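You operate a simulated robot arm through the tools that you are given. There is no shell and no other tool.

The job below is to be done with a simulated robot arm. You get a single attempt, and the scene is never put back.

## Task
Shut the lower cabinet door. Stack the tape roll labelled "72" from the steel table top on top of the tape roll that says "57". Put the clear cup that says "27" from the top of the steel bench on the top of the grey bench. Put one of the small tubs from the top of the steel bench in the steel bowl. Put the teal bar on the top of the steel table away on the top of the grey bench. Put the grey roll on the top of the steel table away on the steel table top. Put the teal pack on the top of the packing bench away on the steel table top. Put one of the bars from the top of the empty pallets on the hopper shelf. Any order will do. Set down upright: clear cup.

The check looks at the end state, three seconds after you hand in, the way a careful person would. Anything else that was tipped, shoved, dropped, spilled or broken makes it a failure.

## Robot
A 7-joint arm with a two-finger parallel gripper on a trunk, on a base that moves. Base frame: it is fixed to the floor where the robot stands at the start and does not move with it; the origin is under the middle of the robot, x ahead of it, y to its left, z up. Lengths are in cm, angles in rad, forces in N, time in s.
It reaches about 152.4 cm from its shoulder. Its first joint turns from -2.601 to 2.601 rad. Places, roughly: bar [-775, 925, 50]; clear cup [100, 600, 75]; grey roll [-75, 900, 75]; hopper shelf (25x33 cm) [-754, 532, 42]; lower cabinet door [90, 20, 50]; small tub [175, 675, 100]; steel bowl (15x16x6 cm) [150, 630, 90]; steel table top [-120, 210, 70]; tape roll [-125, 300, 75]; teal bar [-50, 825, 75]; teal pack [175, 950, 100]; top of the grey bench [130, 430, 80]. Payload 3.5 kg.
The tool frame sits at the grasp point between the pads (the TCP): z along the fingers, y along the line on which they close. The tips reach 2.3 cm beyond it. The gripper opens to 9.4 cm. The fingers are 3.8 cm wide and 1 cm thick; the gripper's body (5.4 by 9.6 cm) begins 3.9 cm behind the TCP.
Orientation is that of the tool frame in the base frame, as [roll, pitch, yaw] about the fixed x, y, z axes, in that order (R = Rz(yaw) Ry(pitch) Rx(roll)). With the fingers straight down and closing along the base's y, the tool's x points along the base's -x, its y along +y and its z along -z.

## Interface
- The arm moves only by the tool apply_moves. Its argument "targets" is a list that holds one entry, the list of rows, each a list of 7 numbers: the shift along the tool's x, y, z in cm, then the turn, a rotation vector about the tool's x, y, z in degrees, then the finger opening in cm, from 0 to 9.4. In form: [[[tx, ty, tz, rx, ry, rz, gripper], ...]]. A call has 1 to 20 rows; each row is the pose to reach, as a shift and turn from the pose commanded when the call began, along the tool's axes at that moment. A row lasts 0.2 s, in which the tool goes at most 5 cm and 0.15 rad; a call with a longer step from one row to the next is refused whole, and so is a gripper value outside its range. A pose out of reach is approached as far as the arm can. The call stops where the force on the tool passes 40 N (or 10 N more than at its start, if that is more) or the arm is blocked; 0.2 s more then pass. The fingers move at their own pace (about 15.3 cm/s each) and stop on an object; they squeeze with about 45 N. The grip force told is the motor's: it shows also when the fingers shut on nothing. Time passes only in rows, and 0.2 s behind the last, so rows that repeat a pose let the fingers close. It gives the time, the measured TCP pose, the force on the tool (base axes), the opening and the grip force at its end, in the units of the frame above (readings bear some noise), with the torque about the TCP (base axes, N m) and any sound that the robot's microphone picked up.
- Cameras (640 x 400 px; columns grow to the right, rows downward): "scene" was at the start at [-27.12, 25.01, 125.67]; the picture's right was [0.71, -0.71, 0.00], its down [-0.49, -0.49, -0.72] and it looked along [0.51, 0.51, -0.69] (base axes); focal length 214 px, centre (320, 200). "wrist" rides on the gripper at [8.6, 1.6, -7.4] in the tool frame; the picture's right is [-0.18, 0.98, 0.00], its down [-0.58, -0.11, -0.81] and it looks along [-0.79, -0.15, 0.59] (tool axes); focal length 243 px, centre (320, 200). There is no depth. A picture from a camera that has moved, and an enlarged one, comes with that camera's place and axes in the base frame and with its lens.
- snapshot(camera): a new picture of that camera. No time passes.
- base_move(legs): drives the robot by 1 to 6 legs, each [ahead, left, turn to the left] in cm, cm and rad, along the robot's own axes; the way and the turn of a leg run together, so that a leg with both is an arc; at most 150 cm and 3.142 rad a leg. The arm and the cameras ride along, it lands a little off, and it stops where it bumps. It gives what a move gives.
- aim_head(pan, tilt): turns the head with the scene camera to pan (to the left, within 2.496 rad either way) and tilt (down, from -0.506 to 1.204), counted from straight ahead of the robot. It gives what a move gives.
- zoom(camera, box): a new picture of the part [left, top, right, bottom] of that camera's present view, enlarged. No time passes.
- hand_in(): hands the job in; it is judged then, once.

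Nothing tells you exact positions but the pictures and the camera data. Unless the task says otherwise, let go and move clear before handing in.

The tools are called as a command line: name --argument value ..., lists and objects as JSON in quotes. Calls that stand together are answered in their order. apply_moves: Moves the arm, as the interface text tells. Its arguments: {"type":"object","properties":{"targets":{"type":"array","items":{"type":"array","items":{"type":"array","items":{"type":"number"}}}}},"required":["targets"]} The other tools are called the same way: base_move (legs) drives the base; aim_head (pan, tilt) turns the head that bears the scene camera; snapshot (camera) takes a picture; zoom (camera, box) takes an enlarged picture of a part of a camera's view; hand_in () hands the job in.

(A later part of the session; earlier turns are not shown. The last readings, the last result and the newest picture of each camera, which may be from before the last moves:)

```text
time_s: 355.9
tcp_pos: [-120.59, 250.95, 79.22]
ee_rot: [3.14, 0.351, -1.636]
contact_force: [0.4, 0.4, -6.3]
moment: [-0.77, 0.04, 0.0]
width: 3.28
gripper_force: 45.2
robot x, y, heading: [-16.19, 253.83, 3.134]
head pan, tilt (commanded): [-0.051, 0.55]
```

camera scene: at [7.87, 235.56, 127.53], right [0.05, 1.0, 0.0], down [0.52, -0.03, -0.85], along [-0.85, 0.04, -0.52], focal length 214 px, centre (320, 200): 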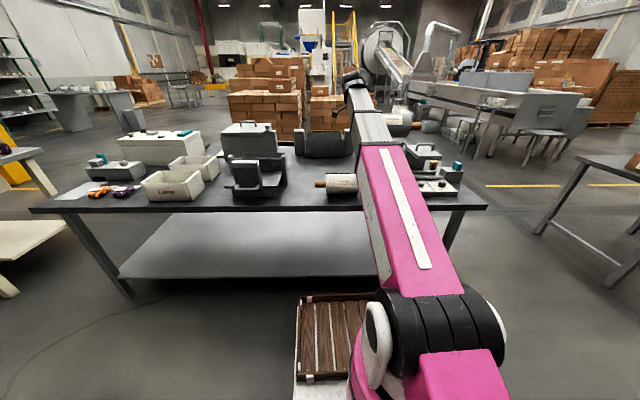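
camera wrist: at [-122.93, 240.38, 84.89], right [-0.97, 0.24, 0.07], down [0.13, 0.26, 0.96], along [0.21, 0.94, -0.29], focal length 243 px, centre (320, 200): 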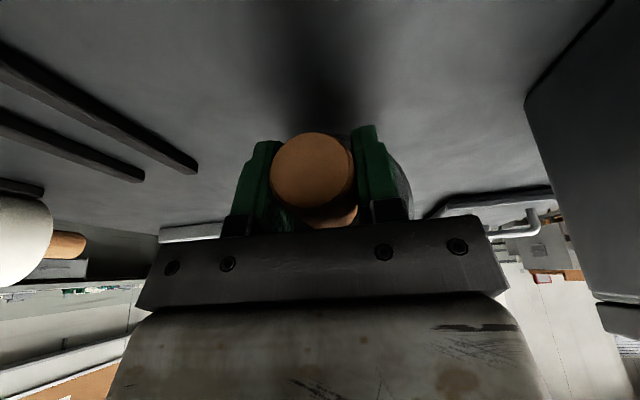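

apply_moves --targets '[[[0.07, 0, 0.19, 0, 0, 0, 0], [0.14, 0, 0.38, 0, 0, 0, 0]]]'

apply_moves --targets '[[[0.05, 0, 0.14, 0, 0, 0, 0], [0.1, 0, 0.28, 0, 0, 0, 0]]]'

```text
time_s: 356.6
tcp_pos: [-120.66, 250.89, 78.77]
ee_rot: [3.138, 0.35, -1.635]
contact_force: [0.3, -1.3, -1.0]
moment: [0.28, -0.08, -0.05]
width: 3.25
gripper_force: 45.1
robot x, y, heading: [-16.27, 254.06, 3.136]
head pan, tilt (commanded): [-0.051, 0.55]
```

```text
time_s: 357.1
tcp_pos: [-120.7, 250.89, 78.42]
ee_rot: [3.138, 0.35, -1.636]
contact_force: [0.3, -5.1, 9.2]
moment: [1.43, -0.13, -0.08]
width: 3.28
gripper_force: 45.0
robot x, y, heading: [-16.24, 253.82, 3.137]
head pan, tilt (commanded): [-0.051, 0.55]
```

The roll is resting on the table now. I'll ease up a touch and open the fingers gradually so it doesn't roll.

apply_moves --targets '[[[-0.07, 0, -0.2, 0, 0, 0, 0], [-0.07, 0, -0.2, 0, 0, 0, 3.5], [-0.07, 0, -0.2, 0, 0, 0, 3.7], [-0.07, 0, -0.2, 0, 0, 0, 3.9], [-0.07, 0, -0.2, 0, 0, 0, 3.9], [-0.07, 0, -0.2, 0, 0, 0, 3.9], [-0.07, 0, -0.2, 0, 0, 0, 3.9], [-0.07, 0, -0.2, 0, 0, 0, 4.2], [-0.07, 0, -0.2, 0, 0, 0, 4.5], [-0.07, 0, -0.2, 0, 0, 0, 4.5], [-0.07, 0, -0.2, 0, 0, 0, 4.5]]]'

snapshot --camera "wrist"

```text
time_s: 359.6
tcp_pos: [-120.71, 251.09, 78.53]
ee_rot: [3.138, 0.349, -1.636]
contact_force: [0.8, -0.3, 0.5]
moment: [0.0, 0.01, -0.02]
width: 4.49
gripper_force: 0.0
robot x, y, heading: [-16.14, 254.02, 3.143]
head pan, tilt (commanded): [-0.051, 0.55]
```

```text
taken
camera wrist: at [-122.91, 240.33, 82.67], right [-0.97, 0.24, 0.07], down [0.13, 0.26, 0.96], along [0.21, 0.94, -0.29], focal length 243 px, centre (320, 200)
```

wrist: 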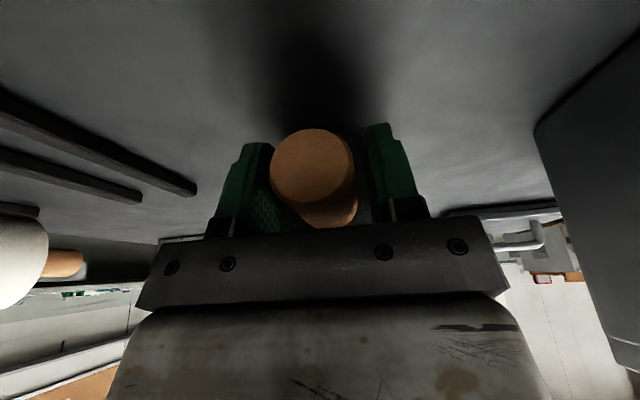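

Released, and the roll stays put between the open fingers. I'll open a bit more and rise straight up slowly.

apply_moves --targets '[[[0, 0, 0, 0, 0, 0, 5.5], [0, 0, 0, 0, 0, 0, 5.5], [-0.34, 0, -0.94, 0, 0, 0, 5.5], [-1.0, 0, -2.8, 0, 0, 0, 5.5], [-2.0, 0, -5.6, 0, 0, 0, 5.5], [-3.4, 0, -9.4, 0, 0, 0, 5.5], [-5.1, 0, -14.1, 0, 0, 0, 5.5], [-6.8, 0, -18.8, 0, 0, 0, 5.5], [-8.5, 0, -23.5, 0, 0, 0, 5.5]]]'

snapshot --camera "wrist"

zoom --camera "scene" --box '[260, 110, 460, 230]'

```text
time_s: 361.6
tcp_pos: [-120.64, 250.99, 103.72]
ee_rot: [3.139, 0.347, -1.634]
contact_force: [-0.7, -0.6, -0.1]
moment: [0.01, 0.0, 0.01]
width: 5.53
gripper_force: 0.1
robot x, y, heading: [-16.26, 253.65, 3.14]
head pan, tilt (commanded): [-0.051, 0.55]
```

```text
taken
camera wrist: at [-122.87, 240.3, 107.73], right [-0.97, 0.23, 0.07], down [0.13, 0.26, 0.96], along [0.21, 0.94, -0.29], focal length 243 px, centre (320, 200)
```

wrist: 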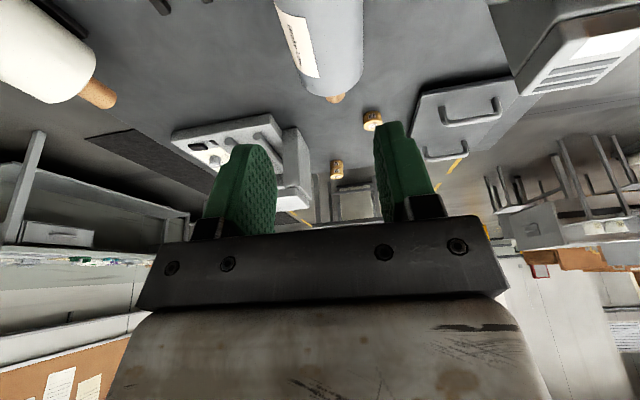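

```text
3.20 times, centred on (360, 170) of scene
camera zoom: at [7.89, 235.55, 127.53], right [0.05, 1.0, 0.0], down [0.52, -0.03, -0.85], along [-0.85, 0.04, -0.52], focal length 686 px, centre (192, 296)
```

zoom: 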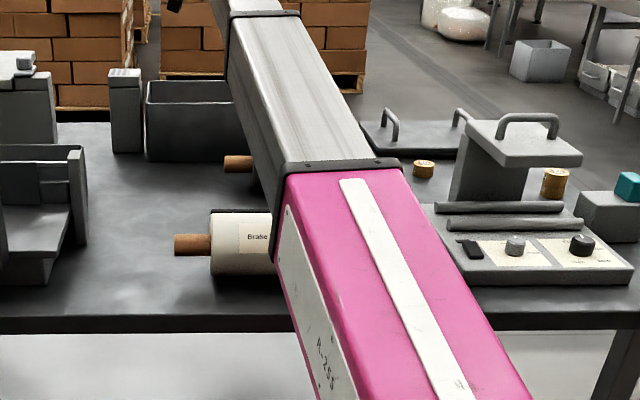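

The grey roll rests stably. I'll restore the arm to travel pose, back off, turn to face +y and drive up to the packing bench for the teal pack.

apply_moves --targets '[[[-0.56, -3.67, -0.13, -4.25, -1.63, -6.6, 5.5], [-1.13, -7.33, -0.26, -8.5, -3.27, -13.2, 5.5], [-1.69, -11.0, -0.4, -12.75, -4.9, -19.8, 5.5], [-2.25, -14.7, -0.53, -17, -6.5, -26.4, 5.5], [-2.81, -18.3, -0.66, -21.25, -8.2, -33, 5.5], [-3.4, -22, -0.79, -25.5, -9.8, -39.6, 5.5], [-3.9, -25.7, -0.92, -29.75, -11.4, -46.3, 5.5], [-4.5, -29.3, -1.05, -34, -13.1, -52.9, 5.5], [-5.1, -33, -1.2, -38.25, -14.7, -59.5, 5.5], [-5.6, -36.7, -1.3, -42.5, -16.3, -66.1, 5.5], [-6.2, -40.3, -1.45, -46.75, -18, -72.7, 5.5], [-6.75, -44, -1.58, -51, -19.6, -79.3, 5.5]]]'

zoom --camera "scene" --box '[240, 100, 460, 220]'

base_move --legs '[[-22, 0, 0], [0, 0, -1.571], [150, 0, 0], [150, 0, 0], [150, 0, 0]]'

```text
time_s: 364.1
tcp_pos: [-76.18, 253.84, 107.2]
ee_rot: [-3.139, 0.799, 0.004]
contact_force: [0.1, 0.5, 0.1]
moment: [0.02, 0.0, -0.04]
width: 5.49
gripper_force: 0.1
robot x, y, heading: [-16.25, 254.37, 3.139]
head pan, tilt (commanded): [-0.051, 0.55]
```

```text
2.91 times, centred on (350, 160) of scene
camera zoom: at [7.89, 235.56, 127.53], right [0.05, 1.0, 0.0], down [0.52, -0.03, -0.85], along [-0.85, 0.04, -0.52], focal length 624 px, centre (233, 316)
```

zoom: 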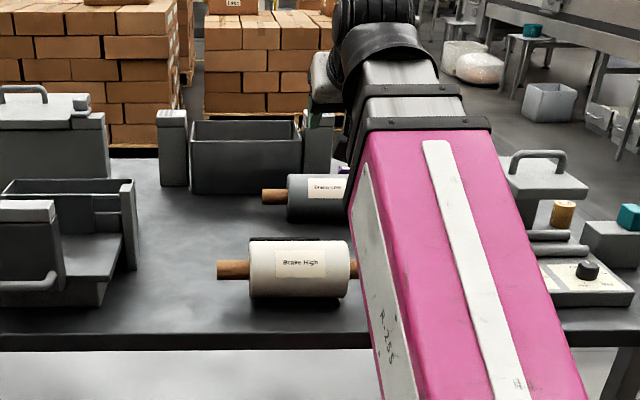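

```text
time_s: 390.7
tcp_pos: [11.79, 763.13, 107.23]
ee_rot: [-3.141, 0.799, -1.585]
contact_force: [-0.4, 0.0, -0.2]
moment: [0.02, 0.01, 0.0]
width: 5.51
gripper_force: 0.0
robot x, y, heading: [10.36, 703.25, 1.558]
head pan, tilt (commanded): [-0.051, 0.55]
```

Back near the far end of the aisle. I'll move along beside the packing bench and look at it from the aisle.

base_move --legs '[[0, -35, 0.013], [130, 0, 0]]'

aim_head --pan -0.7 --tilt 0.35

snapshot --camera "scene"

aim_head --pan -1.3 --tilt 0.4

snapshot --camera "scene"

```text
time_s: 399.1
tcp_pos: [48.59, 892.45, 107.31]
ee_rot: [3.141, 0.797, -1.585]
contact_force: [-0.8, 0.2, 0.5]
moment: [-0.02, 0.0, 0.02]
width: 5.48
gripper_force: 0.0
robot x, y, heading: [47.67, 832.54, 1.551]
head pan, tilt (commanded): [-0.051, 0.55]
```

```text
time_s: 400.1
tcp_pos: [48.62, 892.68, 107.38]
ee_rot: [-3.14, 0.797, -1.585]
contact_force: [0.2, 0.2, 0.1]
moment: [0.02, 0.04, 0.01]
width: 5.49
gripper_force: 0.0
robot x, y, heading: [47.73, 832.34, 1.558]
head pan, tilt (commanded): [-0.7, 0.351]
```

```text
taken
camera scene: at [34.35, 806.95, 129.35], right [0.75, -0.66, 0.0], down [-0.23, -0.26, -0.94], along [0.62, 0.71, -0.34], focal length 214 px, centre (320, 200)
```

scene: 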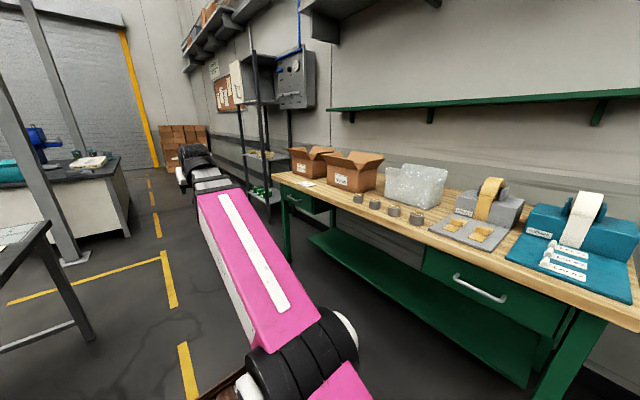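

```text
time_s: 401.1
tcp_pos: [48.62, 892.52, 107.31]
ee_rot: [3.142, 0.798, -1.585]
contact_force: [0.0, -0.6, 0.3]
moment: [0.03, -0.02, 0.02]
width: 5.53
gripper_force: 0.0
robot x, y, heading: [47.86, 832.59, 1.552]
head pan, tilt (commanded): [-1.3, 0.4]
```

```text
taken
camera scene: at [37.2, 802.26, 128.9], right [0.25, -0.97, 0.0], down [-0.38, -0.1, -0.92], along [0.89, 0.23, -0.39], focal length 214 px, centre (320, 200)
```

scene: 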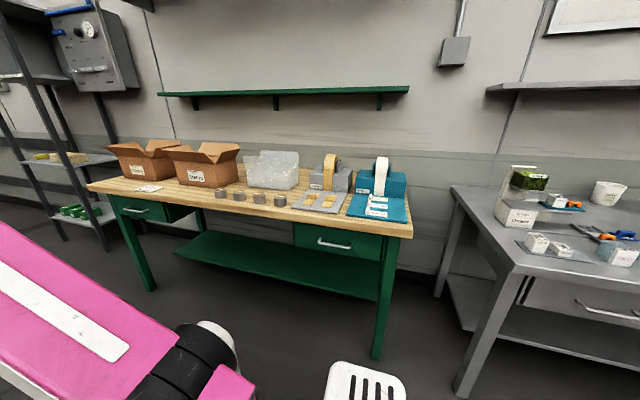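

No teal pack is in plain view yet; it may be behind or near the cardboard boxes. I'll zoom in.

zoom --camera "scene" --box '[80, 120, 260, 220]'

zoom --camera "scene" --box '[240, 140, 420, 240]'

```text
3.56 times, centred on (170, 170) of scene
camera zoom: at [37.2, 802.26, 128.9], right [0.25, -0.97, 0.0], down [-0.38, -0.1, -0.92], along [0.89, 0.23, -0.39], focal length 763 px, centre (853, 307)
```

zoom: 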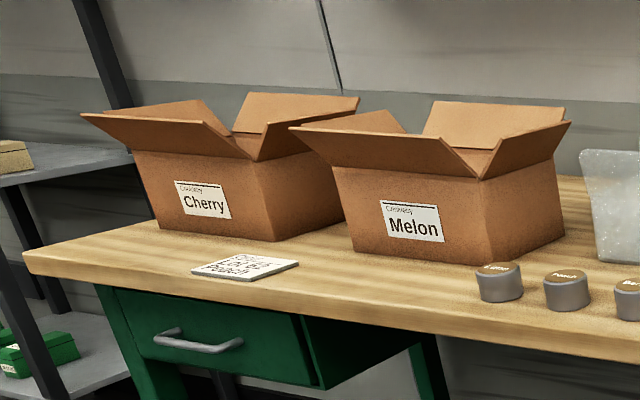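

```text
3.56 times, centred on (330, 190) of scene
camera zoom: at [37.2, 802.26, 128.9], right [0.25, -0.97, 0.0], down [-0.38, -0.1, -0.92], along [0.89, 0.23, -0.39], focal length 763 px, centre (284, 236)
```

zoom: 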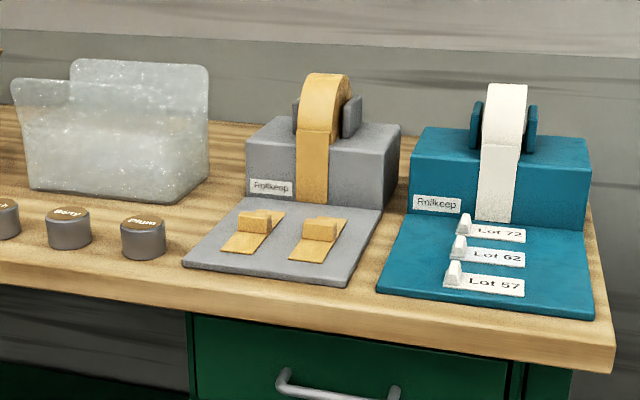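

The pack isn't visible from here; the hint puts it behind the Cherry box near the wall. I'll drive further up and look from the north side.

base_move --legs '[[150, 0, 0.015], [20, 0, 0]]'

aim_head --pan -1.5 --tilt 0.3

snapshot --camera "scene"

aim_head --pan -1.9 --tilt 0.3

snapshot --camera "scene"

```text
time_s: 409.8
tcp_pos: [51.25, 1062.82, 107.41]
ee_rot: [3.141, 0.798, -1.583]
contact_force: [-0.5, 0.2, 1.2]
moment: [0.0, 0.01, 0.01]
width: 5.51
gripper_force: 0.2
robot x, y, heading: [50.93, 1002.83, 1.55]
head pan, tilt (commanded): [-1.3, 0.4]
```

```text
time_s: 410.5
tcp_pos: [51.22, 1062.73, 107.36]
ee_rot: [3.141, 0.799, -1.582]
contact_force: [-1.3, 0.4, -0.9]
moment: [0.0, -0.01, 0.0]
width: 5.49
gripper_force: 0.1
robot x, y, heading: [50.55, 1003.19, 1.556]
head pan, tilt (commanded): [-1.499, 0.3]
```

```text
taken
camera scene: at [40.36, 970.76, 129.82], right [0.06, -1.0, 0.0], down [-0.3, -0.02, -0.96], along [0.95, 0.05, -0.3], focal length 214 px, centre (320, 200)
```

scene: 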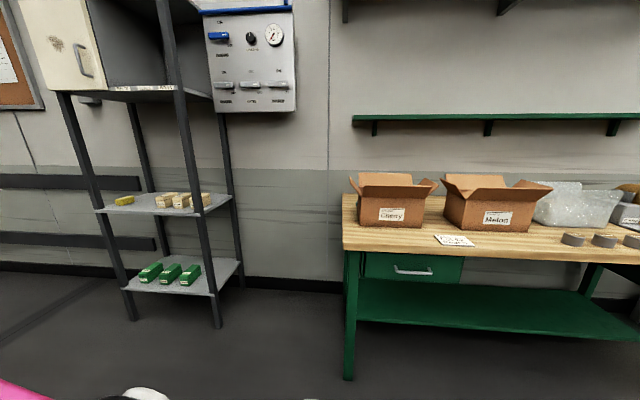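

```text
time_s: 411.4
tcp_pos: [51.31, 1062.9, 107.39]
ee_rot: [-3.141, 0.798, -1.583]
contact_force: [0.0, 0.7, -0.2]
moment: [0.0, 0.02, 0.01]
width: 5.51
gripper_force: 0.0
robot x, y, heading: [50.94, 1002.7, 1.558]
head pan, tilt (commanded): [-1.901, 0.3]
```

```text
taken
camera scene: at [39.83, 967.07, 129.83], right [-0.34, -0.94, 0.0], down [-0.28, 0.1, -0.96], along [0.9, -0.32, -0.3], focal length 214 px, centre (320, 200)
```

scene: 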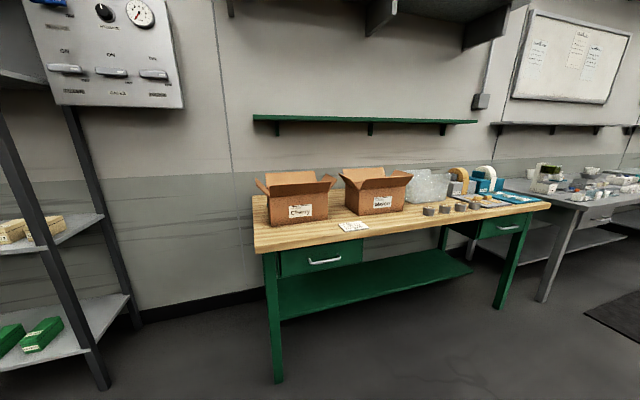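

The bench behind the Cherry box is hidden by the box, so the pack is probably there at about (175, 950). I'll reposition north of the bench, angled toward that corner, so the arm can reach in without crossing the boxes.

base_move --legs '[[0, 0, -2.19], [15, 30, 0]]'

aim_head --pan 0.0 --tilt 0.35

snapshot --camera "scene"

snapshot --camera "wrist"

```text
time_s: 418.9
tcp_pos: [128.11, 980.08, 107.23]
ee_rot: [3.141, 0.798, 2.48]
contact_force: [-0.3, -0.2, 0.1]
moment: [0.01, 0.02, 0.0]
width: 5.51
gripper_force: 0.1
robot x, y, heading: [80.75, 1016.61, -0.671]
head pan, tilt (commanded): [-1.901, 0.3]
```

```text
time_s: 420.7
tcp_pos: [128.13, 979.9, 107.3]
ee_rot: [3.141, 0.798, 2.479]
contact_force: [0.0, 0.0, 0.7]
moment: [-0.05, -0.02, 0.0]
width: 5.52
gripper_force: 0.1
robot x, y, heading: [80.67, 1017.21, -0.661]
head pan, tilt (commanded): [0.0, 0.351]
```

```text
taken
camera scene: at [73.85, 1046.79, 129.35], right [-0.62, -0.79, 0.0], down [-0.27, 0.21, -0.94], along [0.74, -0.58, -0.34], focal length 214 px, centre (320, 200)
```

scene: 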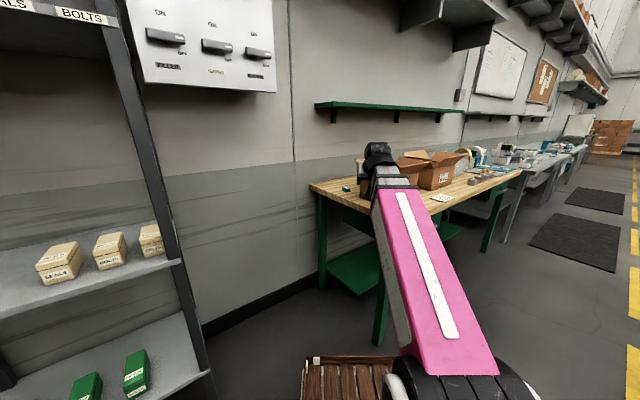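

```text
taken
camera wrist: at [120.21, 988.26, 106.31], right [0.71, 0.7, 0.13], down [-0.2, 0.02, 0.98], along [0.68, -0.72, 0.15], focal length 243 px, centre (320, 200)
```

wrist: 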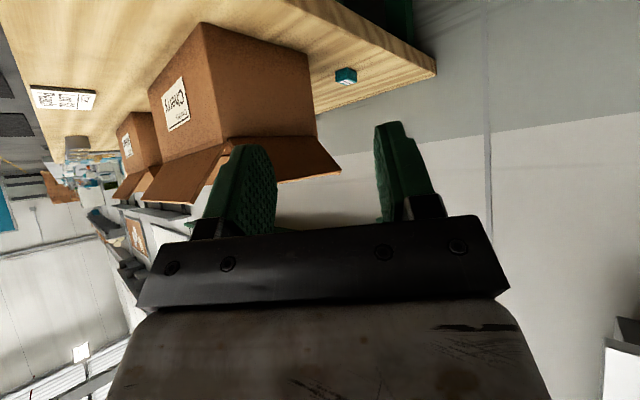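

There it is: a small teal pack on the bench behind the Cherry box at about (169, 950). I'll zoom in to fix its position and orientation.

zoom --camera "scene" --box '[310, 160, 390, 210]'

zoom --camera "wrist" --box '[280, 30, 440, 130]'

```text
8.00 times, centred on (350, 185) of scene
camera zoom: at [73.85, 1046.79, 129.35], right [-0.62, -0.79, 0.0], down [-0.27, 0.21, -0.94], along [0.74, -0.58, -0.34], focal length 1716 px, centre (80, 320)
```

zoom: 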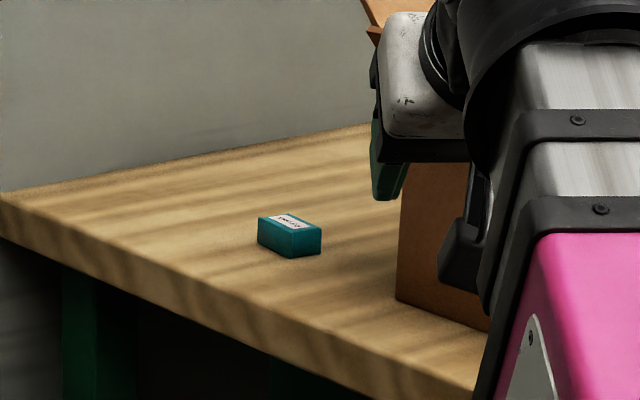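

```text
4.00 times, centred on (360, 80) of wrist
camera zoom: at [120.21, 988.26, 106.31], right [0.71, 0.7, 0.13], down [-0.2, 0.02, 0.98], along [0.68, -0.72, 0.15], focal length 970 px, centre (160, 680)
```

zoom: 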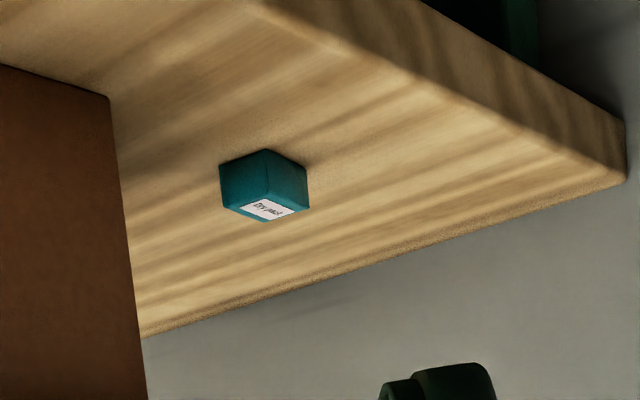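

The pack ("Oxy pack") is about 4.7×3.1×3 cm, centred near (168, 951), long side along x. I'll raise the arm over the box flaps and bring it above the pack, fingers set to close along its long side with the camera on the open north side.

apply_moves --targets '[[[-2.9, 0, -2.8, 0, 0, 0, 8], [-5.8, 0, -5.6, 0, 0, 0, 8], [-8.6, 0, -8.4, 0, 0, 0, 8], [-11.6, 0.16, -5.1, 2.3, 3.7, 5.4, 8], [-14.7, 0.32, -1.8, 4.6, 7.4, 10.8, 8], [-17.7, 0.48, 1.4, 6.8, 11.2, 16.2, 8], [-20.7, 0.64, 4.7, 9.1, 14.9, 21.6, 8], [-23.8, 0.8, 8.0, 11.4, 18.6, 27.0, 8], [-26.8, 0.97, 11.3, 13.7, 22.3, 32.5, 8], [-29.9, 1.13, 14.6, 16.0, 26.0, 37.9, 8], [-32.9, 1.29, 17.8, 18.3, 29.7, 43.3, 8], [-35.9, 1.45, 21.1, 20.5, 33.5, 48.7, 8], [-39.0, 1.61, 24.4, 22.8, 37.2, 54.1, 8], [-42.0, 1.77, 27.7, 25.1, 40.9, 59.5, 8]]]'

snapshot --camera "wrist"

snapshot --camera "scene"

```text
time_s: 423.7
tcp_pos: [168.09, 951.15, 117.89]
ee_rot: [-3.139, -0.001, 1.378]
contact_force: [0.0, -0.4, 0.1]
moment: [0.02, 0.0, 0.0]
width: 8.02
gripper_force: 0.1
robot x, y, heading: [80.48, 1016.78, -0.666]
head pan, tilt (commanded): [0.0, 0.351]
```

```text
taken
camera wrist: at [171.4, 959.32, 125.38], right [0.93, -0.37, 0.0], down [-0.22, -0.55, 0.81], along [-0.3, -0.75, -0.59], focal length 243 px, centre (320, 200)
```

wrist: 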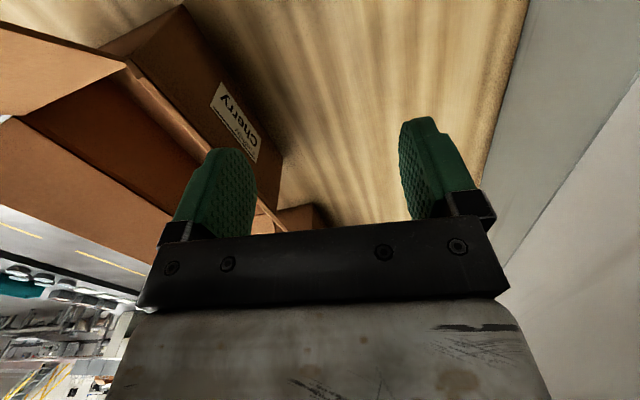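

```text
taken
camera scene: at [73.85, 1046.8, 129.35], right [-0.62, -0.79, 0.0], down [-0.27, 0.21, -0.94], along [0.74, -0.58, -0.34], focal length 214 px, centre (320, 200)
```

scene: 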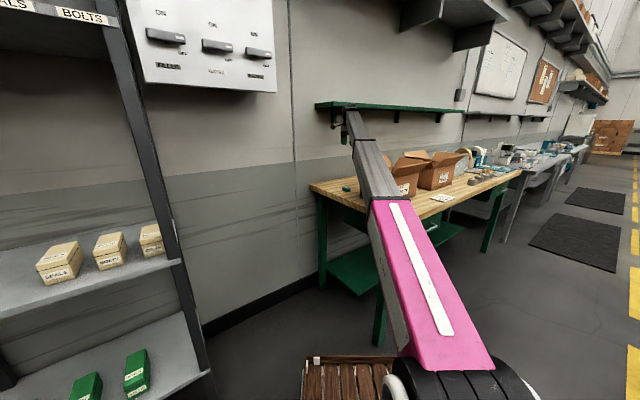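

The pack is just below the view. I'll descend 13 cm to bring it into the wrist camera's sight.

apply_moves --targets '[[[0, 0, 4.5, 0, 0, 0, 8], [0, 0, 9, 0, 0, 0, 8], [0, 0, 13, 0, 0, 0, 8]]]'

snapshot --camera "wrist"

zoom --camera "scene" --box '[300, 90, 440, 210]'

```text
time_s: 424.5
tcp_pos: [167.96, 951.09, 104.99]
ee_rot: [-3.141, 0.0, 1.38]
contact_force: [-0.1, -0.4, -0.4]
moment: [0.03, 0.01, 0.02]
width: 7.98
gripper_force: 0.1
robot x, y, heading: [80.78, 1017.13, -0.67]
head pan, tilt (commanded): [0.0, 0.351]
```

```text
taken
camera wrist: at [171.25, 959.17, 112.51], right [0.93, -0.37, 0.0], down [-0.22, -0.55, 0.81], along [-0.3, -0.75, -0.59], focal length 243 px, centre (320, 200)
```

wrist: 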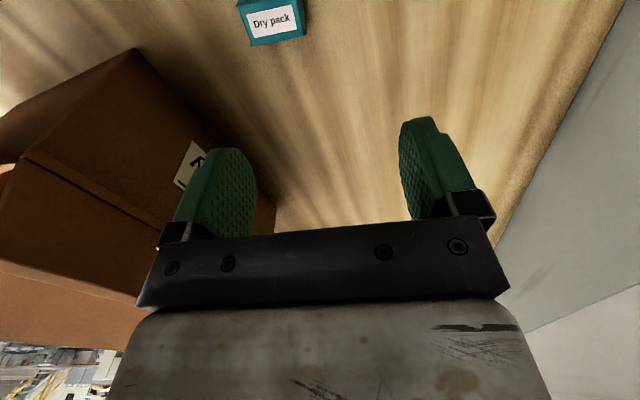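

```text
3.33 times, centred on (370, 150) of scene
camera zoom: at [73.86, 1046.79, 129.35], right [-0.62, -0.79, 0.0], down [-0.27, 0.21, -0.94], along [0.74, -0.58, -0.34], focal length 715 px, centre (153, 367)
```

zoom: 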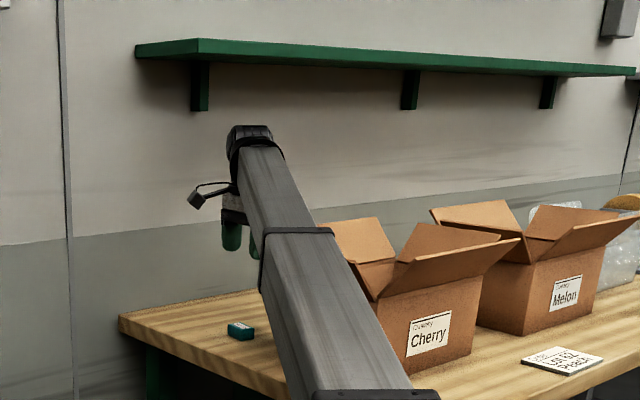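

"Dry pack" is centred at about (165, 954), clear of the Cherry box's back flap by several centimetres. I'll shift over it and descend most of the way.

apply_moves --targets '[[[2.18, -3.48, 0, 0, 0, 0, 7.4], [2.18, -3.48, 4, 0, 0, 0, 7.4], [2.18, -3.48, 8, 0, 0, 0, 7.4], [2.18, -3.48, 11, 0, 0, 0, 7.4]]]'

snapshot --camera "wrist"

zoom --camera "scene" --box '[300, 90, 440, 210]'

```text
time_s: 425.7
tcp_pos: [165.67, 955.36, 96.99]
ee_rot: [3.117, 0.014, 1.389]
contact_force: [-2.3, 2.6, -12.2]
moment: [-0.16, -0.14, -0.03]
width: 7.39
gripper_force: 0.0
robot x, y, heading: [81.75, 1017.46, -0.661]
head pan, tilt (commanded): [0.0, 0.351]
stopped in row 4: the arm was blocked; the commanded pose is now the measured one
```

```text
taken
camera wrist: at [168.73, 963.7, 104.38], right [0.93, -0.36, 0.03], down [-0.23, -0.54, 0.81], along [-0.28, -0.76, -0.58], focal length 243 px, centre (320, 200)
```

wrist: 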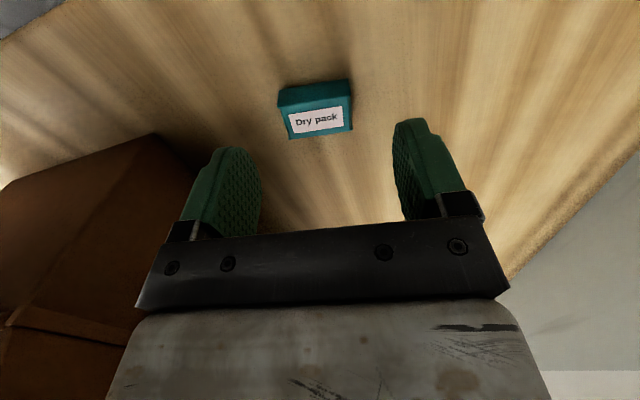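

```text
3.33 times, centred on (370, 150) of scene
camera zoom: at [73.68, 1047.34, 129.25], right [-0.61, -0.79, 0.0], down [-0.27, 0.21, -0.94], along [0.74, -0.58, -0.34], focal length 715 px, centre (153, 367)
```

zoom: 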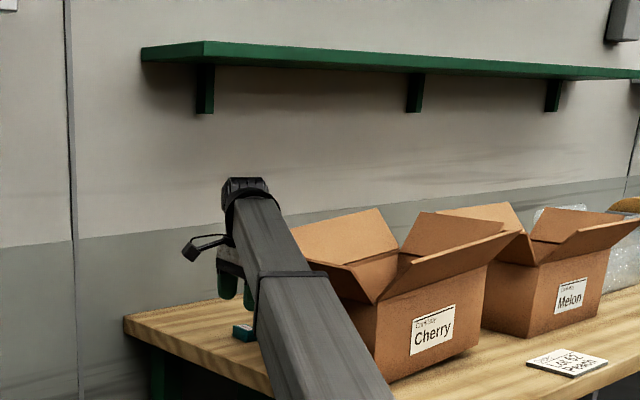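

The arm is blocked — the forearm is likely pressing on the Cherry box's side flap. I'll back straight up immediately and check the box.

apply_moves --targets '[[[0, 0, -3, 0, 0, 0, 7.4], [0, 0, -7, 0, 0, 0, 7.4], [0, 0, -11, 0, 0, 0, 7.4], [0, 0, -15, 0, 0, 0, 7.4], [0, 0, -19, 0, 0, 0, 7.4]]]'

zoom --camera "scene" --box '[300, 90, 440, 210]'

snapshot --camera "wrist"

```text
time_s: 426.9
tcp_pos: [165.69, 955.04, 114.68]
ee_rot: [3.128, 0.008, 1.387]
contact_force: [-0.4, 0.1, 0.3]
moment: [0.0, 0.0, 0.0]
width: 7.4
gripper_force: 0.1
robot x, y, heading: [81.1, 1017.0, -0.66]
head pan, tilt (commanded): [0.0, 0.351]
```

```text
3.33 times, centred on (370, 150) of scene
camera zoom: at [74.01, 1046.94, 129.35], right [-0.61, -0.79, 0.0], down [-0.27, 0.21, -0.94], along [0.74, -0.58, -0.34], focal length 715 px, centre (153, 367)
```

zoom: 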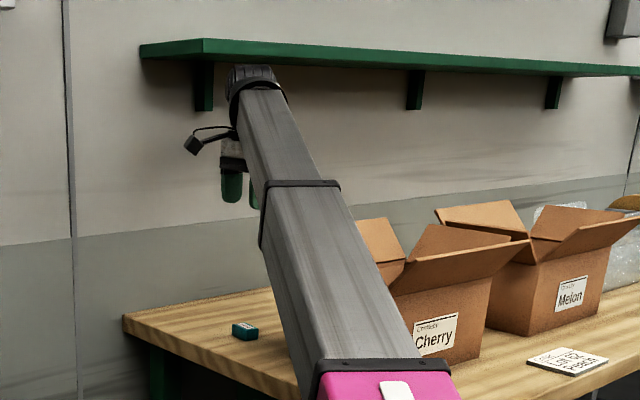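

```text
taken
camera wrist: at [168.78, 963.27, 122.11], right [0.93, -0.36, 0.02], down [-0.22, -0.54, 0.81], along [-0.28, -0.76, -0.59], focal length 243 px, centre (320, 200)
```

wrist: 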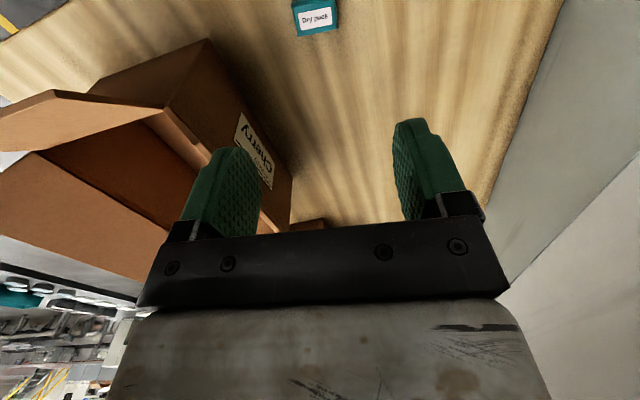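

The box barely shifted (about half a centimetre) and is still upright. I'll withdraw and come in from further north-east so the forearm passes well clear of the flaps.

apply_moves --targets '[[[1.6, -3.78, -0.3, -2.28, -3.72, -5.41, 7.4], [3.2, -7.56, -0.6, -4.56, -7.44, -10.8, 7.4], [4.8, -11.3, -0.9, -6.85, -11.2, -16.2, 7.4], [6.4, -15.1, -1.2, -9.13, -14.9, -21.6, 7.4], [8.0, -18.9, -1.5, -11.4, -18.6, -27.0, 7.4], [9.6, -22.7, -1.8, -13.7, -22.3, -32.5, 7.4], [11.2, -26.5, -2.1, -16.0, -26.0, -37.9, 7.4], [12.8, -30.3, -2.4, -18.3, -29.7, -43.3, 7.4], [14.4, -34.0, -2.7, -20.5, -33.5, -48.7, 7.4], [16.0, -37.8, -3.0, -22.8, -37.2, -54.1, 7.4], [17.6, -41.6, -3.3, -25.1, -40.9, -59.5, 7.4]]]'

zoom --camera "scene" --box '[300, 120, 480, 220]'

snapshot --camera "wrist"

```text
time_s: 429.3
tcp_pos: [127.87, 980.15, 117.24]
ee_rot: [-3.14, 0.815, 2.488]
contact_force: [-0.1, 0.0, -0.1]
moment: [-0.03, 0.0, 0.01]
width: 7.39
gripper_force: 0.0
robot x, y, heading: [81.12, 1016.85, -0.662]
head pan, tilt (commanded): [0.0, 0.351]
```

```text
3.56 times, centred on (390, 170) of scene
camera zoom: at [74.01, 1046.94, 129.35], right [-0.61, -0.79, 0.0], down [-0.27, 0.21, -0.94], along [0.74, -0.58, -0.34], focal length 763 px, centre (71, 307)
```

zoom: 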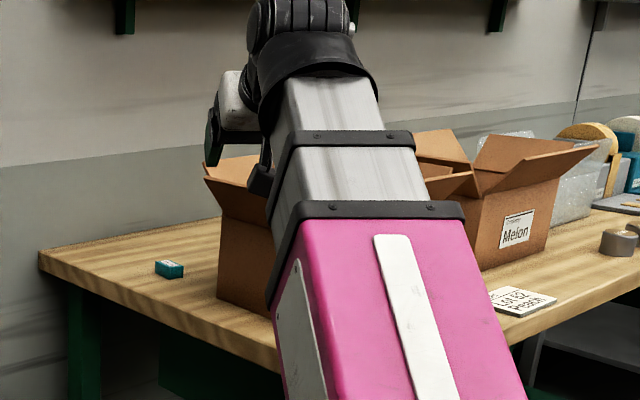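

```text
taken
camera wrist: at [119.84, 988.18, 116.01], right [0.7, 0.7, 0.13], down [-0.22, 0.03, 0.98], along [0.68, -0.71, 0.17], focal length 243 px, centre (320, 200)
```

wrist: 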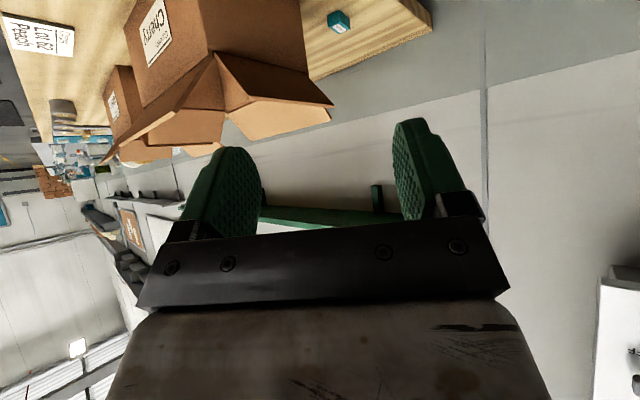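

The box and pack are intact. I'll turn toward the pack and shift north-east for a better approach line.

base_move --legs '[[0, 0, -0.43], [1, 45, 0]]'

snapshot --camera "scene"

snapshot --camera "wrist"

```text
time_s: 433.3
tcp_pos: [148.63, 983.89, 117.21]
ee_rot: [-3.141, 0.814, 2.058]
contact_force: [-0.2, 0.2, -1.2]
moment: [-0.01, 0.01, 0.01]
width: 7.4
gripper_force: 0.0
robot x, y, heading: [121.53, 1036.81, -1.093]
head pan, tilt (commanded): [0.0, 0.351]
```

```text
taken
camera scene: at [127.46, 1067.27, 129.35], right [-0.89, -0.46, 0.0], down [-0.16, 0.3, -0.94], along [0.43, -0.83, -0.34], focal length 214 px, centre (320, 200)
```

scene: 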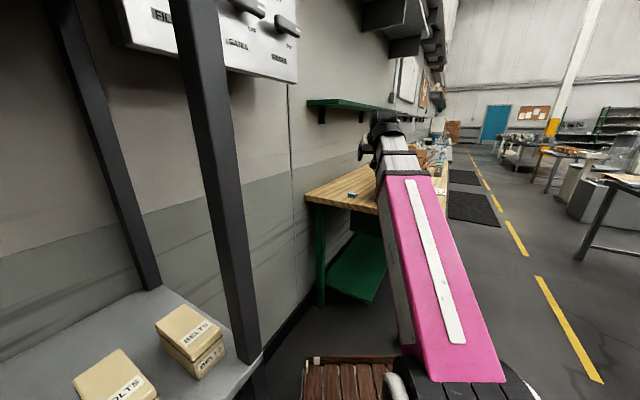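

```text
taken
camera wrist: at [144.82, 994.69, 116.04], right [0.93, 0.35, 0.13], down [-0.18, 0.11, 0.98], along [0.32, -0.93, 0.17], focal length 243 px, centre (320, 200)
```

wrist: 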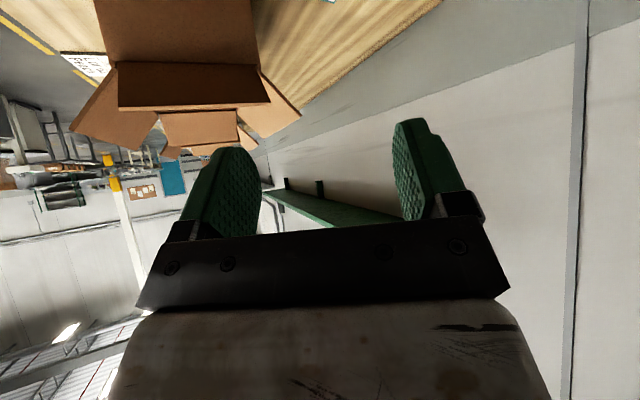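

I'm positioned north-east of the pack with the rack clear on my left. I'll extend over the pack again, fingers vertical.

apply_moves --targets '[[[-2.2, 0.05, 3.16, 1.76, 4.98, 4.08, 7.4], [-4.4, 0.1, 6.3, 3.5, 9.96, 8.16, 7.4], [-6.6, 0.15, 9.5, 5.3, 14.9, 12.2, 7.4], [-8.8, 0.2, 12.6, 7.0, 19.9, 16.3, 7.4], [-10.9, 0.26, 15.8, 8.8, 24.9, 20.4, 7.4], [-13.1, 0.31, 18.9, 10.5, 29.9, 24.5, 7.4], [-15.3, 0.36, 22.1, 12.3, 34.8, 28.5, 7.4], [-17.5, 0.41, 25.2, 14.0, 39.8, 32.6, 7.4], [-19.7, 0.46, 28.4, 15.8, 44.8, 36.7, 7.4]]]'

snapshot --camera "wrist"

zoom --camera "scene" --box '[290, 90, 450, 220]'

```text
time_s: 435.3
tcp_pos: [165.0, 953.74, 112.02]
ee_rot: [-3.141, -0.001, 1.377]
contact_force: [0.3, -1.1, 1.1]
moment: [-0.03, 0.04, 0.02]
width: 7.41
gripper_force: 0.0
robot x, y, heading: [121.6, 1037.15, -1.091]
head pan, tilt (commanded): [0.0, 0.351]
```

```text
taken
camera wrist: at [168.28, 962.03, 119.42], right [0.93, -0.37, 0.0], down [-0.22, -0.55, 0.81], along [-0.3, -0.75, -0.59], focal length 243 px, centre (320, 200)
```

wrist: 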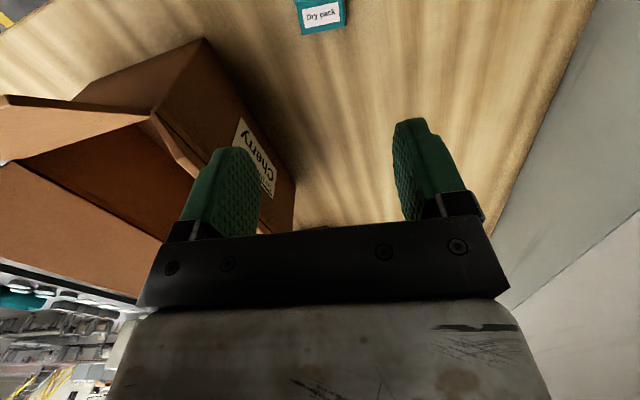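

```text
3.08 times, centred on (370, 155) of scene
camera zoom: at [127.46, 1067.27, 129.35], right [-0.89, -0.46, 0.0], down [-0.16, 0.3, -0.94], along [0.43, -0.83, -0.34], focal length 660 px, centre (166, 338)
```

zoom: 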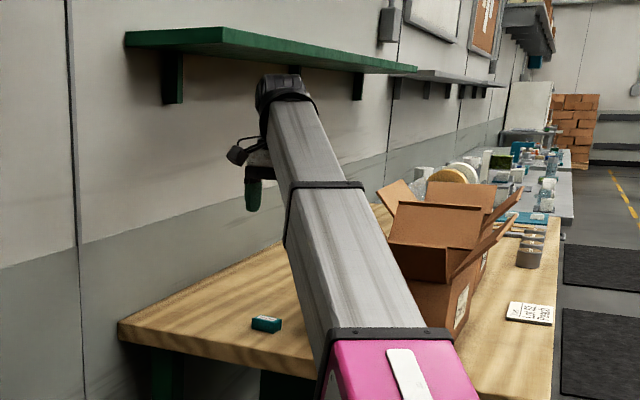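

The pack is directly under the gripper and the forearm now passes clear of the box. I'll descend in stages.

apply_moves --targets '[[[0, 0, 3, 0, 0, 0, 7.4], [0, 0, 6, 0, 0, 0, 7.4], [0, 0, 9, 0, 0, 0, 7.4], [0, 0, 12, 0, 0, 0, 7.4]]]'

snapshot --camera "wrist"

zoom --camera "scene" --box '[290, 90, 450, 220]'

```text
time_s: 436.3
tcp_pos: [165.03, 953.99, 100.07]
ee_rot: [-3.14, -0.002, 1.378]
contact_force: [0.2, 0.5, 0.6]
moment: [-0.02, 0.03, 0.0]
width: 7.39
gripper_force: 0.0
robot x, y, heading: [122.02, 1037.26, -1.087]
head pan, tilt (commanded): [0.0, 0.351]
```

```text
taken
camera wrist: at [168.36, 962.14, 107.53], right [0.93, -0.37, 0.0], down [-0.22, -0.55, 0.81], along [-0.3, -0.75, -0.59], focal length 243 px, centre (320, 200)
```

wrist: 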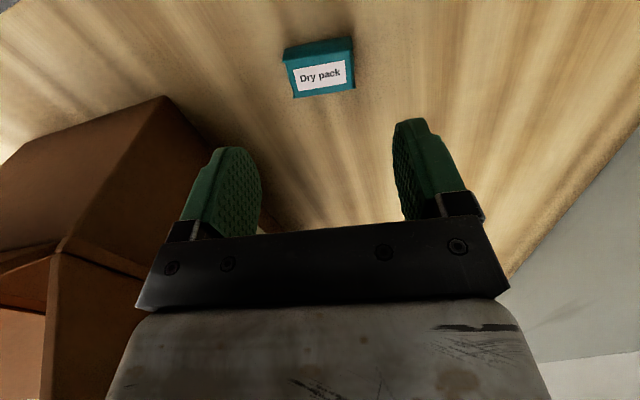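

```text
3.08 times, centred on (370, 155) of scene
camera zoom: at [127.46, 1067.27, 129.35], right [-0.89, -0.46, 0.0], down [-0.16, 0.3, -0.94], along [0.43, -0.83, -0.34], focal length 660 px, centre (166, 338)
```

zoom: 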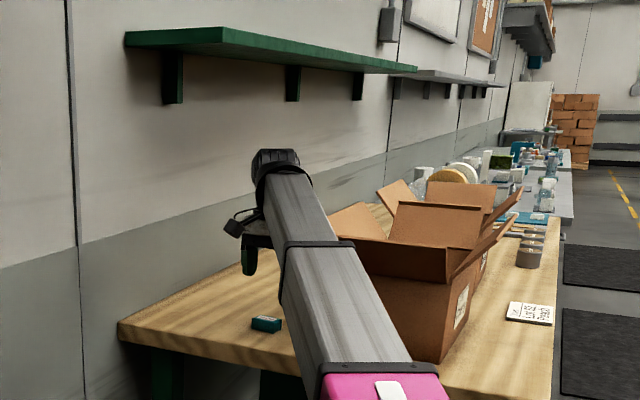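

Clear so far, and the pack is centred. I'll lean the hand 15° to the north so the wrist stays away from the box's back flap, then continue down.

apply_moves --targets '[[[0, 0, 0, 0, -7.5, 0, 7.4], [0, 0, 0, 0, -15, 0, 7.4], [0, 0, 2.5, 0, -15, 0, 7.4], [0, 0, 5, 0, -15, 0, 7.4], [0, 0, 7.5, 0, -15, 0, 7.4], [0, 0, 9.2, 0, -15, 0, 7.4]]]'

snapshot --camera "wrist"

zoom --camera "scene" --box '[290, 110, 430, 220]'

```text
time_s: 437.7
tcp_pos: [165.1, 954.08, 90.88]
ee_rot: [3.138, 0.263, 1.379]
contact_force: [-0.7, -0.5, 0.6]
moment: [0.03, -0.01, 0.02]
width: 7.43
gripper_force: 0.1
robot x, y, heading: [121.58, 1037.2, -1.091]
head pan, tilt (commanded): [0.0, 0.351]
```

```text
taken
camera wrist: at [168.8, 963.7, 95.85], right [0.93, -0.36, 0.05], down [-0.18, -0.32, 0.93], along [-0.32, -0.87, -0.37], focal length 243 px, centre (320, 200)
```

wrist: 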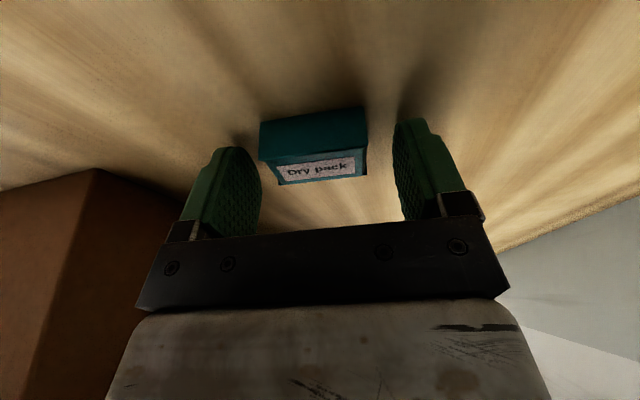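

```text
3.64 times, centred on (360, 165) of scene
camera zoom: at [127.46, 1067.27, 129.35], right [-0.89, -0.46, 0.0], down [-0.16, 0.3, -0.94], along [0.43, -0.83, -0.34], focal length 780 px, centre (174, 327)
```

zoom: 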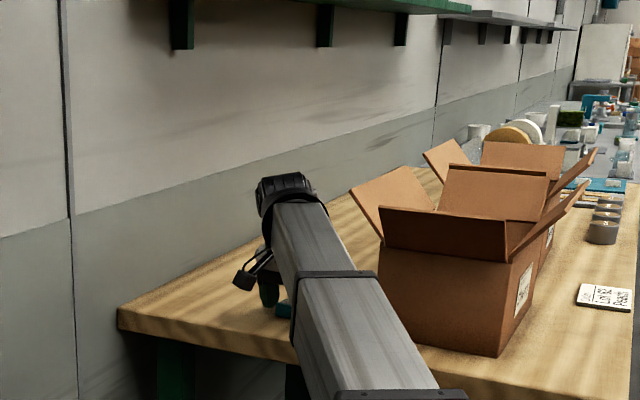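

Good clearance from the box now. I'll nudge 4 mm to centre the pack, lower the last centimetre, and close.

apply_moves --targets '[[[0.13, -0.4, 0.48, 0, 0, 0, 7.4], [0.27, -0.4, 1.0, 0, 0, 0, 7.4], [0.27, -0.4, 1.0, 0, 0, 0, 5.5], [0.27, -0.4, 1.0, 0, 0, 0, 3], [0.27, -0.4, 1.0, 0, 0, 0, 0], [0.27, -0.4, 1.0, 0, 0, 0, 0]]]'

snapshot --camera "wrist"

```text
time_s: 438.2
tcp_pos: [165.01, 953.98, 90.79]
ee_rot: [3.139, 0.267, 1.377]
contact_force: [5.2, 4.2, 9.9]
moment: [0.32, 0.27, -0.26]
width: 7.24
gripper_force: 0.1
robot x, y, heading: [121.71, 1036.74, -1.089]
head pan, tilt (commanded): [0.0, 0.351]
stopped in row 2: the force on the tool passed its limit at 51 N (the readings are from after the stop); the commanded pose is now the measured one
```

```text
taken
camera wrist: at [168.54, 963.76, 95.64], right [0.93, -0.36, 0.05], down [-0.18, -0.32, 0.93], along [-0.32, -0.88, -0.36], focal length 243 px, centre (320, 200)
```

wrist: 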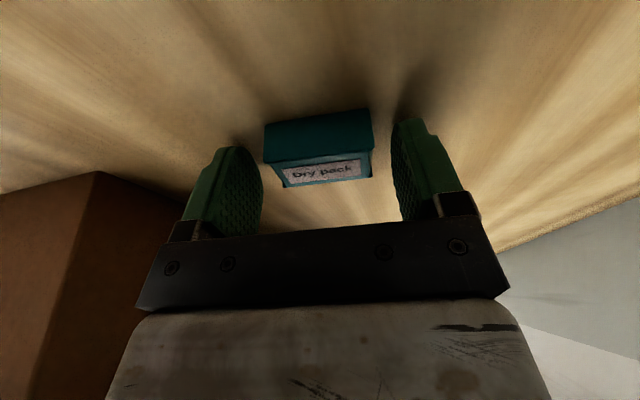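

The fingertips touched the bench, so the surface is at about z 87.8. I'll rise 3 mm and close on the pack.

apply_moves --targets '[[[-0.08, 0, -0.3, 0, 0, 0, 7.2], [-0.08, 0, -0.3, 0, 0, 0, 5.5], [-0.08, 0, -0.3, 0, 0, 0, 3], [-0.08, 0, -0.3, 0, 0, 0, 0], [-0.08, 0, -0.3, 0, 0, 0, 0]]]'

snapshot --camera "wrist"

```text
time_s: 439.4
tcp_pos: [164.93, 953.94, 90.85]
ee_rot: [3.139, 0.266, 1.377]
contact_force: [0.2, 0.4, 0.1]
moment: [0.01, 0.0, 0.02]
width: 4.85
gripper_force: 44.4
robot x, y, heading: [121.67, 1037.01, -1.087]
head pan, tilt (commanded): [0.0, 0.351]
```

```text
taken
camera wrist: at [168.47, 963.7, 95.83], right [0.93, -0.36, 0.05], down [-0.18, -0.32, 0.93], along [-0.32, -0.88, -0.36], focal length 243 px, centre (320, 200)
```

wrist: 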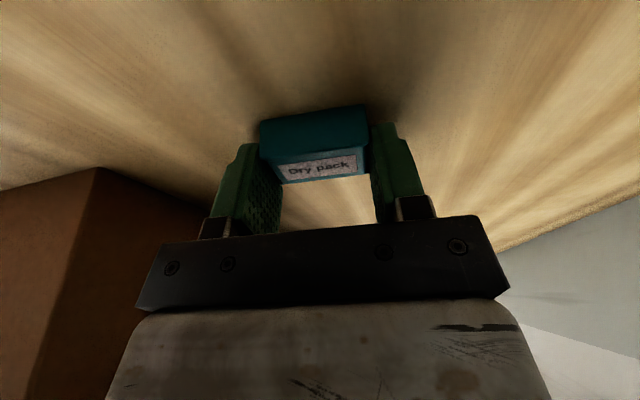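

The pack is held at 4.85 cm. I'll lift it straight up and retract to the travel pose.

apply_moves --targets '[[[-0.5, 0, -1.9, 0, 0, 0, 0], [-1.55, 0, -5.8, 0, 0, 0, 0], [-2.6, 0, -9.7, 0, 0, 0, 0], [-3.6, 0, -13.5, 0, 0, 0, 0], [-4.7, 0, -17.4, 0, 0, 0, 0], [-5.7, 0, -21.3, 0, 0, 0, 0], [-6.73, 0, -25.1, 0, 0, 0, 0]]]'

apply_moves --targets '[[[2.97, -2.32, -0.22, -2.19, -3.28, -3.74, 0], [5.9, -4.64, -0.44, -4.38, -6.56, -7.5, 0], [8.9, -6.97, -0.66, -6.57, -9.8, -11.2, 0], [11.9, -9.3, -0.88, -8.76, -13.1, -15, 0], [14.8, -11.6, -1.1, -10.9, -16.4, -18.7, 0], [17.8, -13.9, -1.3, -13.1, -19.7, -22.5, 0], [20.8, -16.3, -1.53, -15.3, -22.9, -26.2, 0], [23.7, -18.6, -1.75, -17.5, -26.2, -30, 0], [26.7, -20.9, -1.97, -19.7, -29.5, -33.7, 0]]]'

snapshot --camera "wrist"

zoom --camera "scene" --box '[290, 110, 470, 230]'

```text
time_s: 441.0
tcp_pos: [164.82, 954.16, 116.91]
ee_rot: [3.139, 0.269, 1.379]
contact_force: [0.0, -0.4, -0.7]
moment: [-0.01, -0.04, 0.0]
width: 4.88
gripper_force: 45.0
robot x, y, heading: [121.38, 1037.56, -1.089]
head pan, tilt (commanded): [0.0, 0.351]
```

```text
time_s: 443.0
tcp_pos: [149.33, 983.97, 111.64]
ee_rot: [-3.138, 0.806, 2.055]
contact_force: [0.4, -0.2, 0.0]
moment: [0.0, -0.03, 0.04]
width: 4.86
gripper_force: 45.0
robot x, y, heading: [120.92, 1037.29, -1.084]
head pan, tilt (commanded): [0.0, 0.351]
```

```text
taken
camera wrist: at [145.58, 994.68, 110.6], right [0.93, 0.34, 0.13], down [-0.18, 0.11, 0.98], along [0.32, -0.93, 0.16], focal length 243 px, centre (320, 200)
```

wrist: 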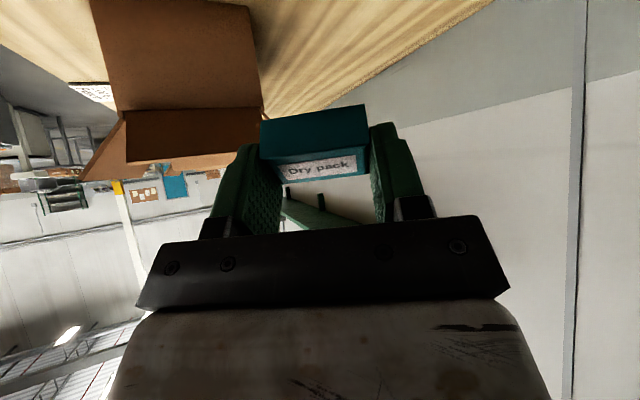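

```text
3.33 times, centred on (380, 170) of scene
camera zoom: at [127.46, 1067.27, 129.35], right [-0.89, -0.46, 0.0], down [-0.16, 0.3, -0.94], along [0.44, -0.83, -0.34], focal length 715 px, centre (120, 300)
```

zoom: 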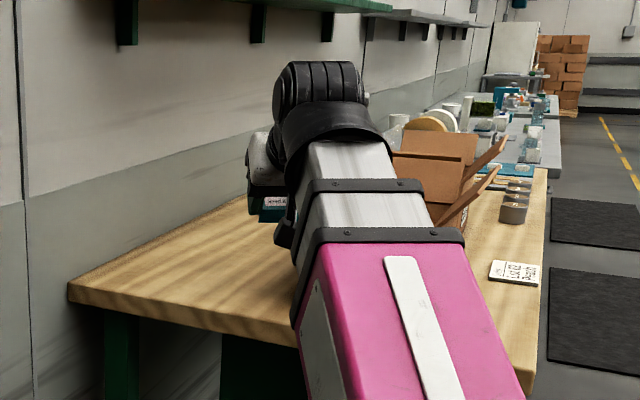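

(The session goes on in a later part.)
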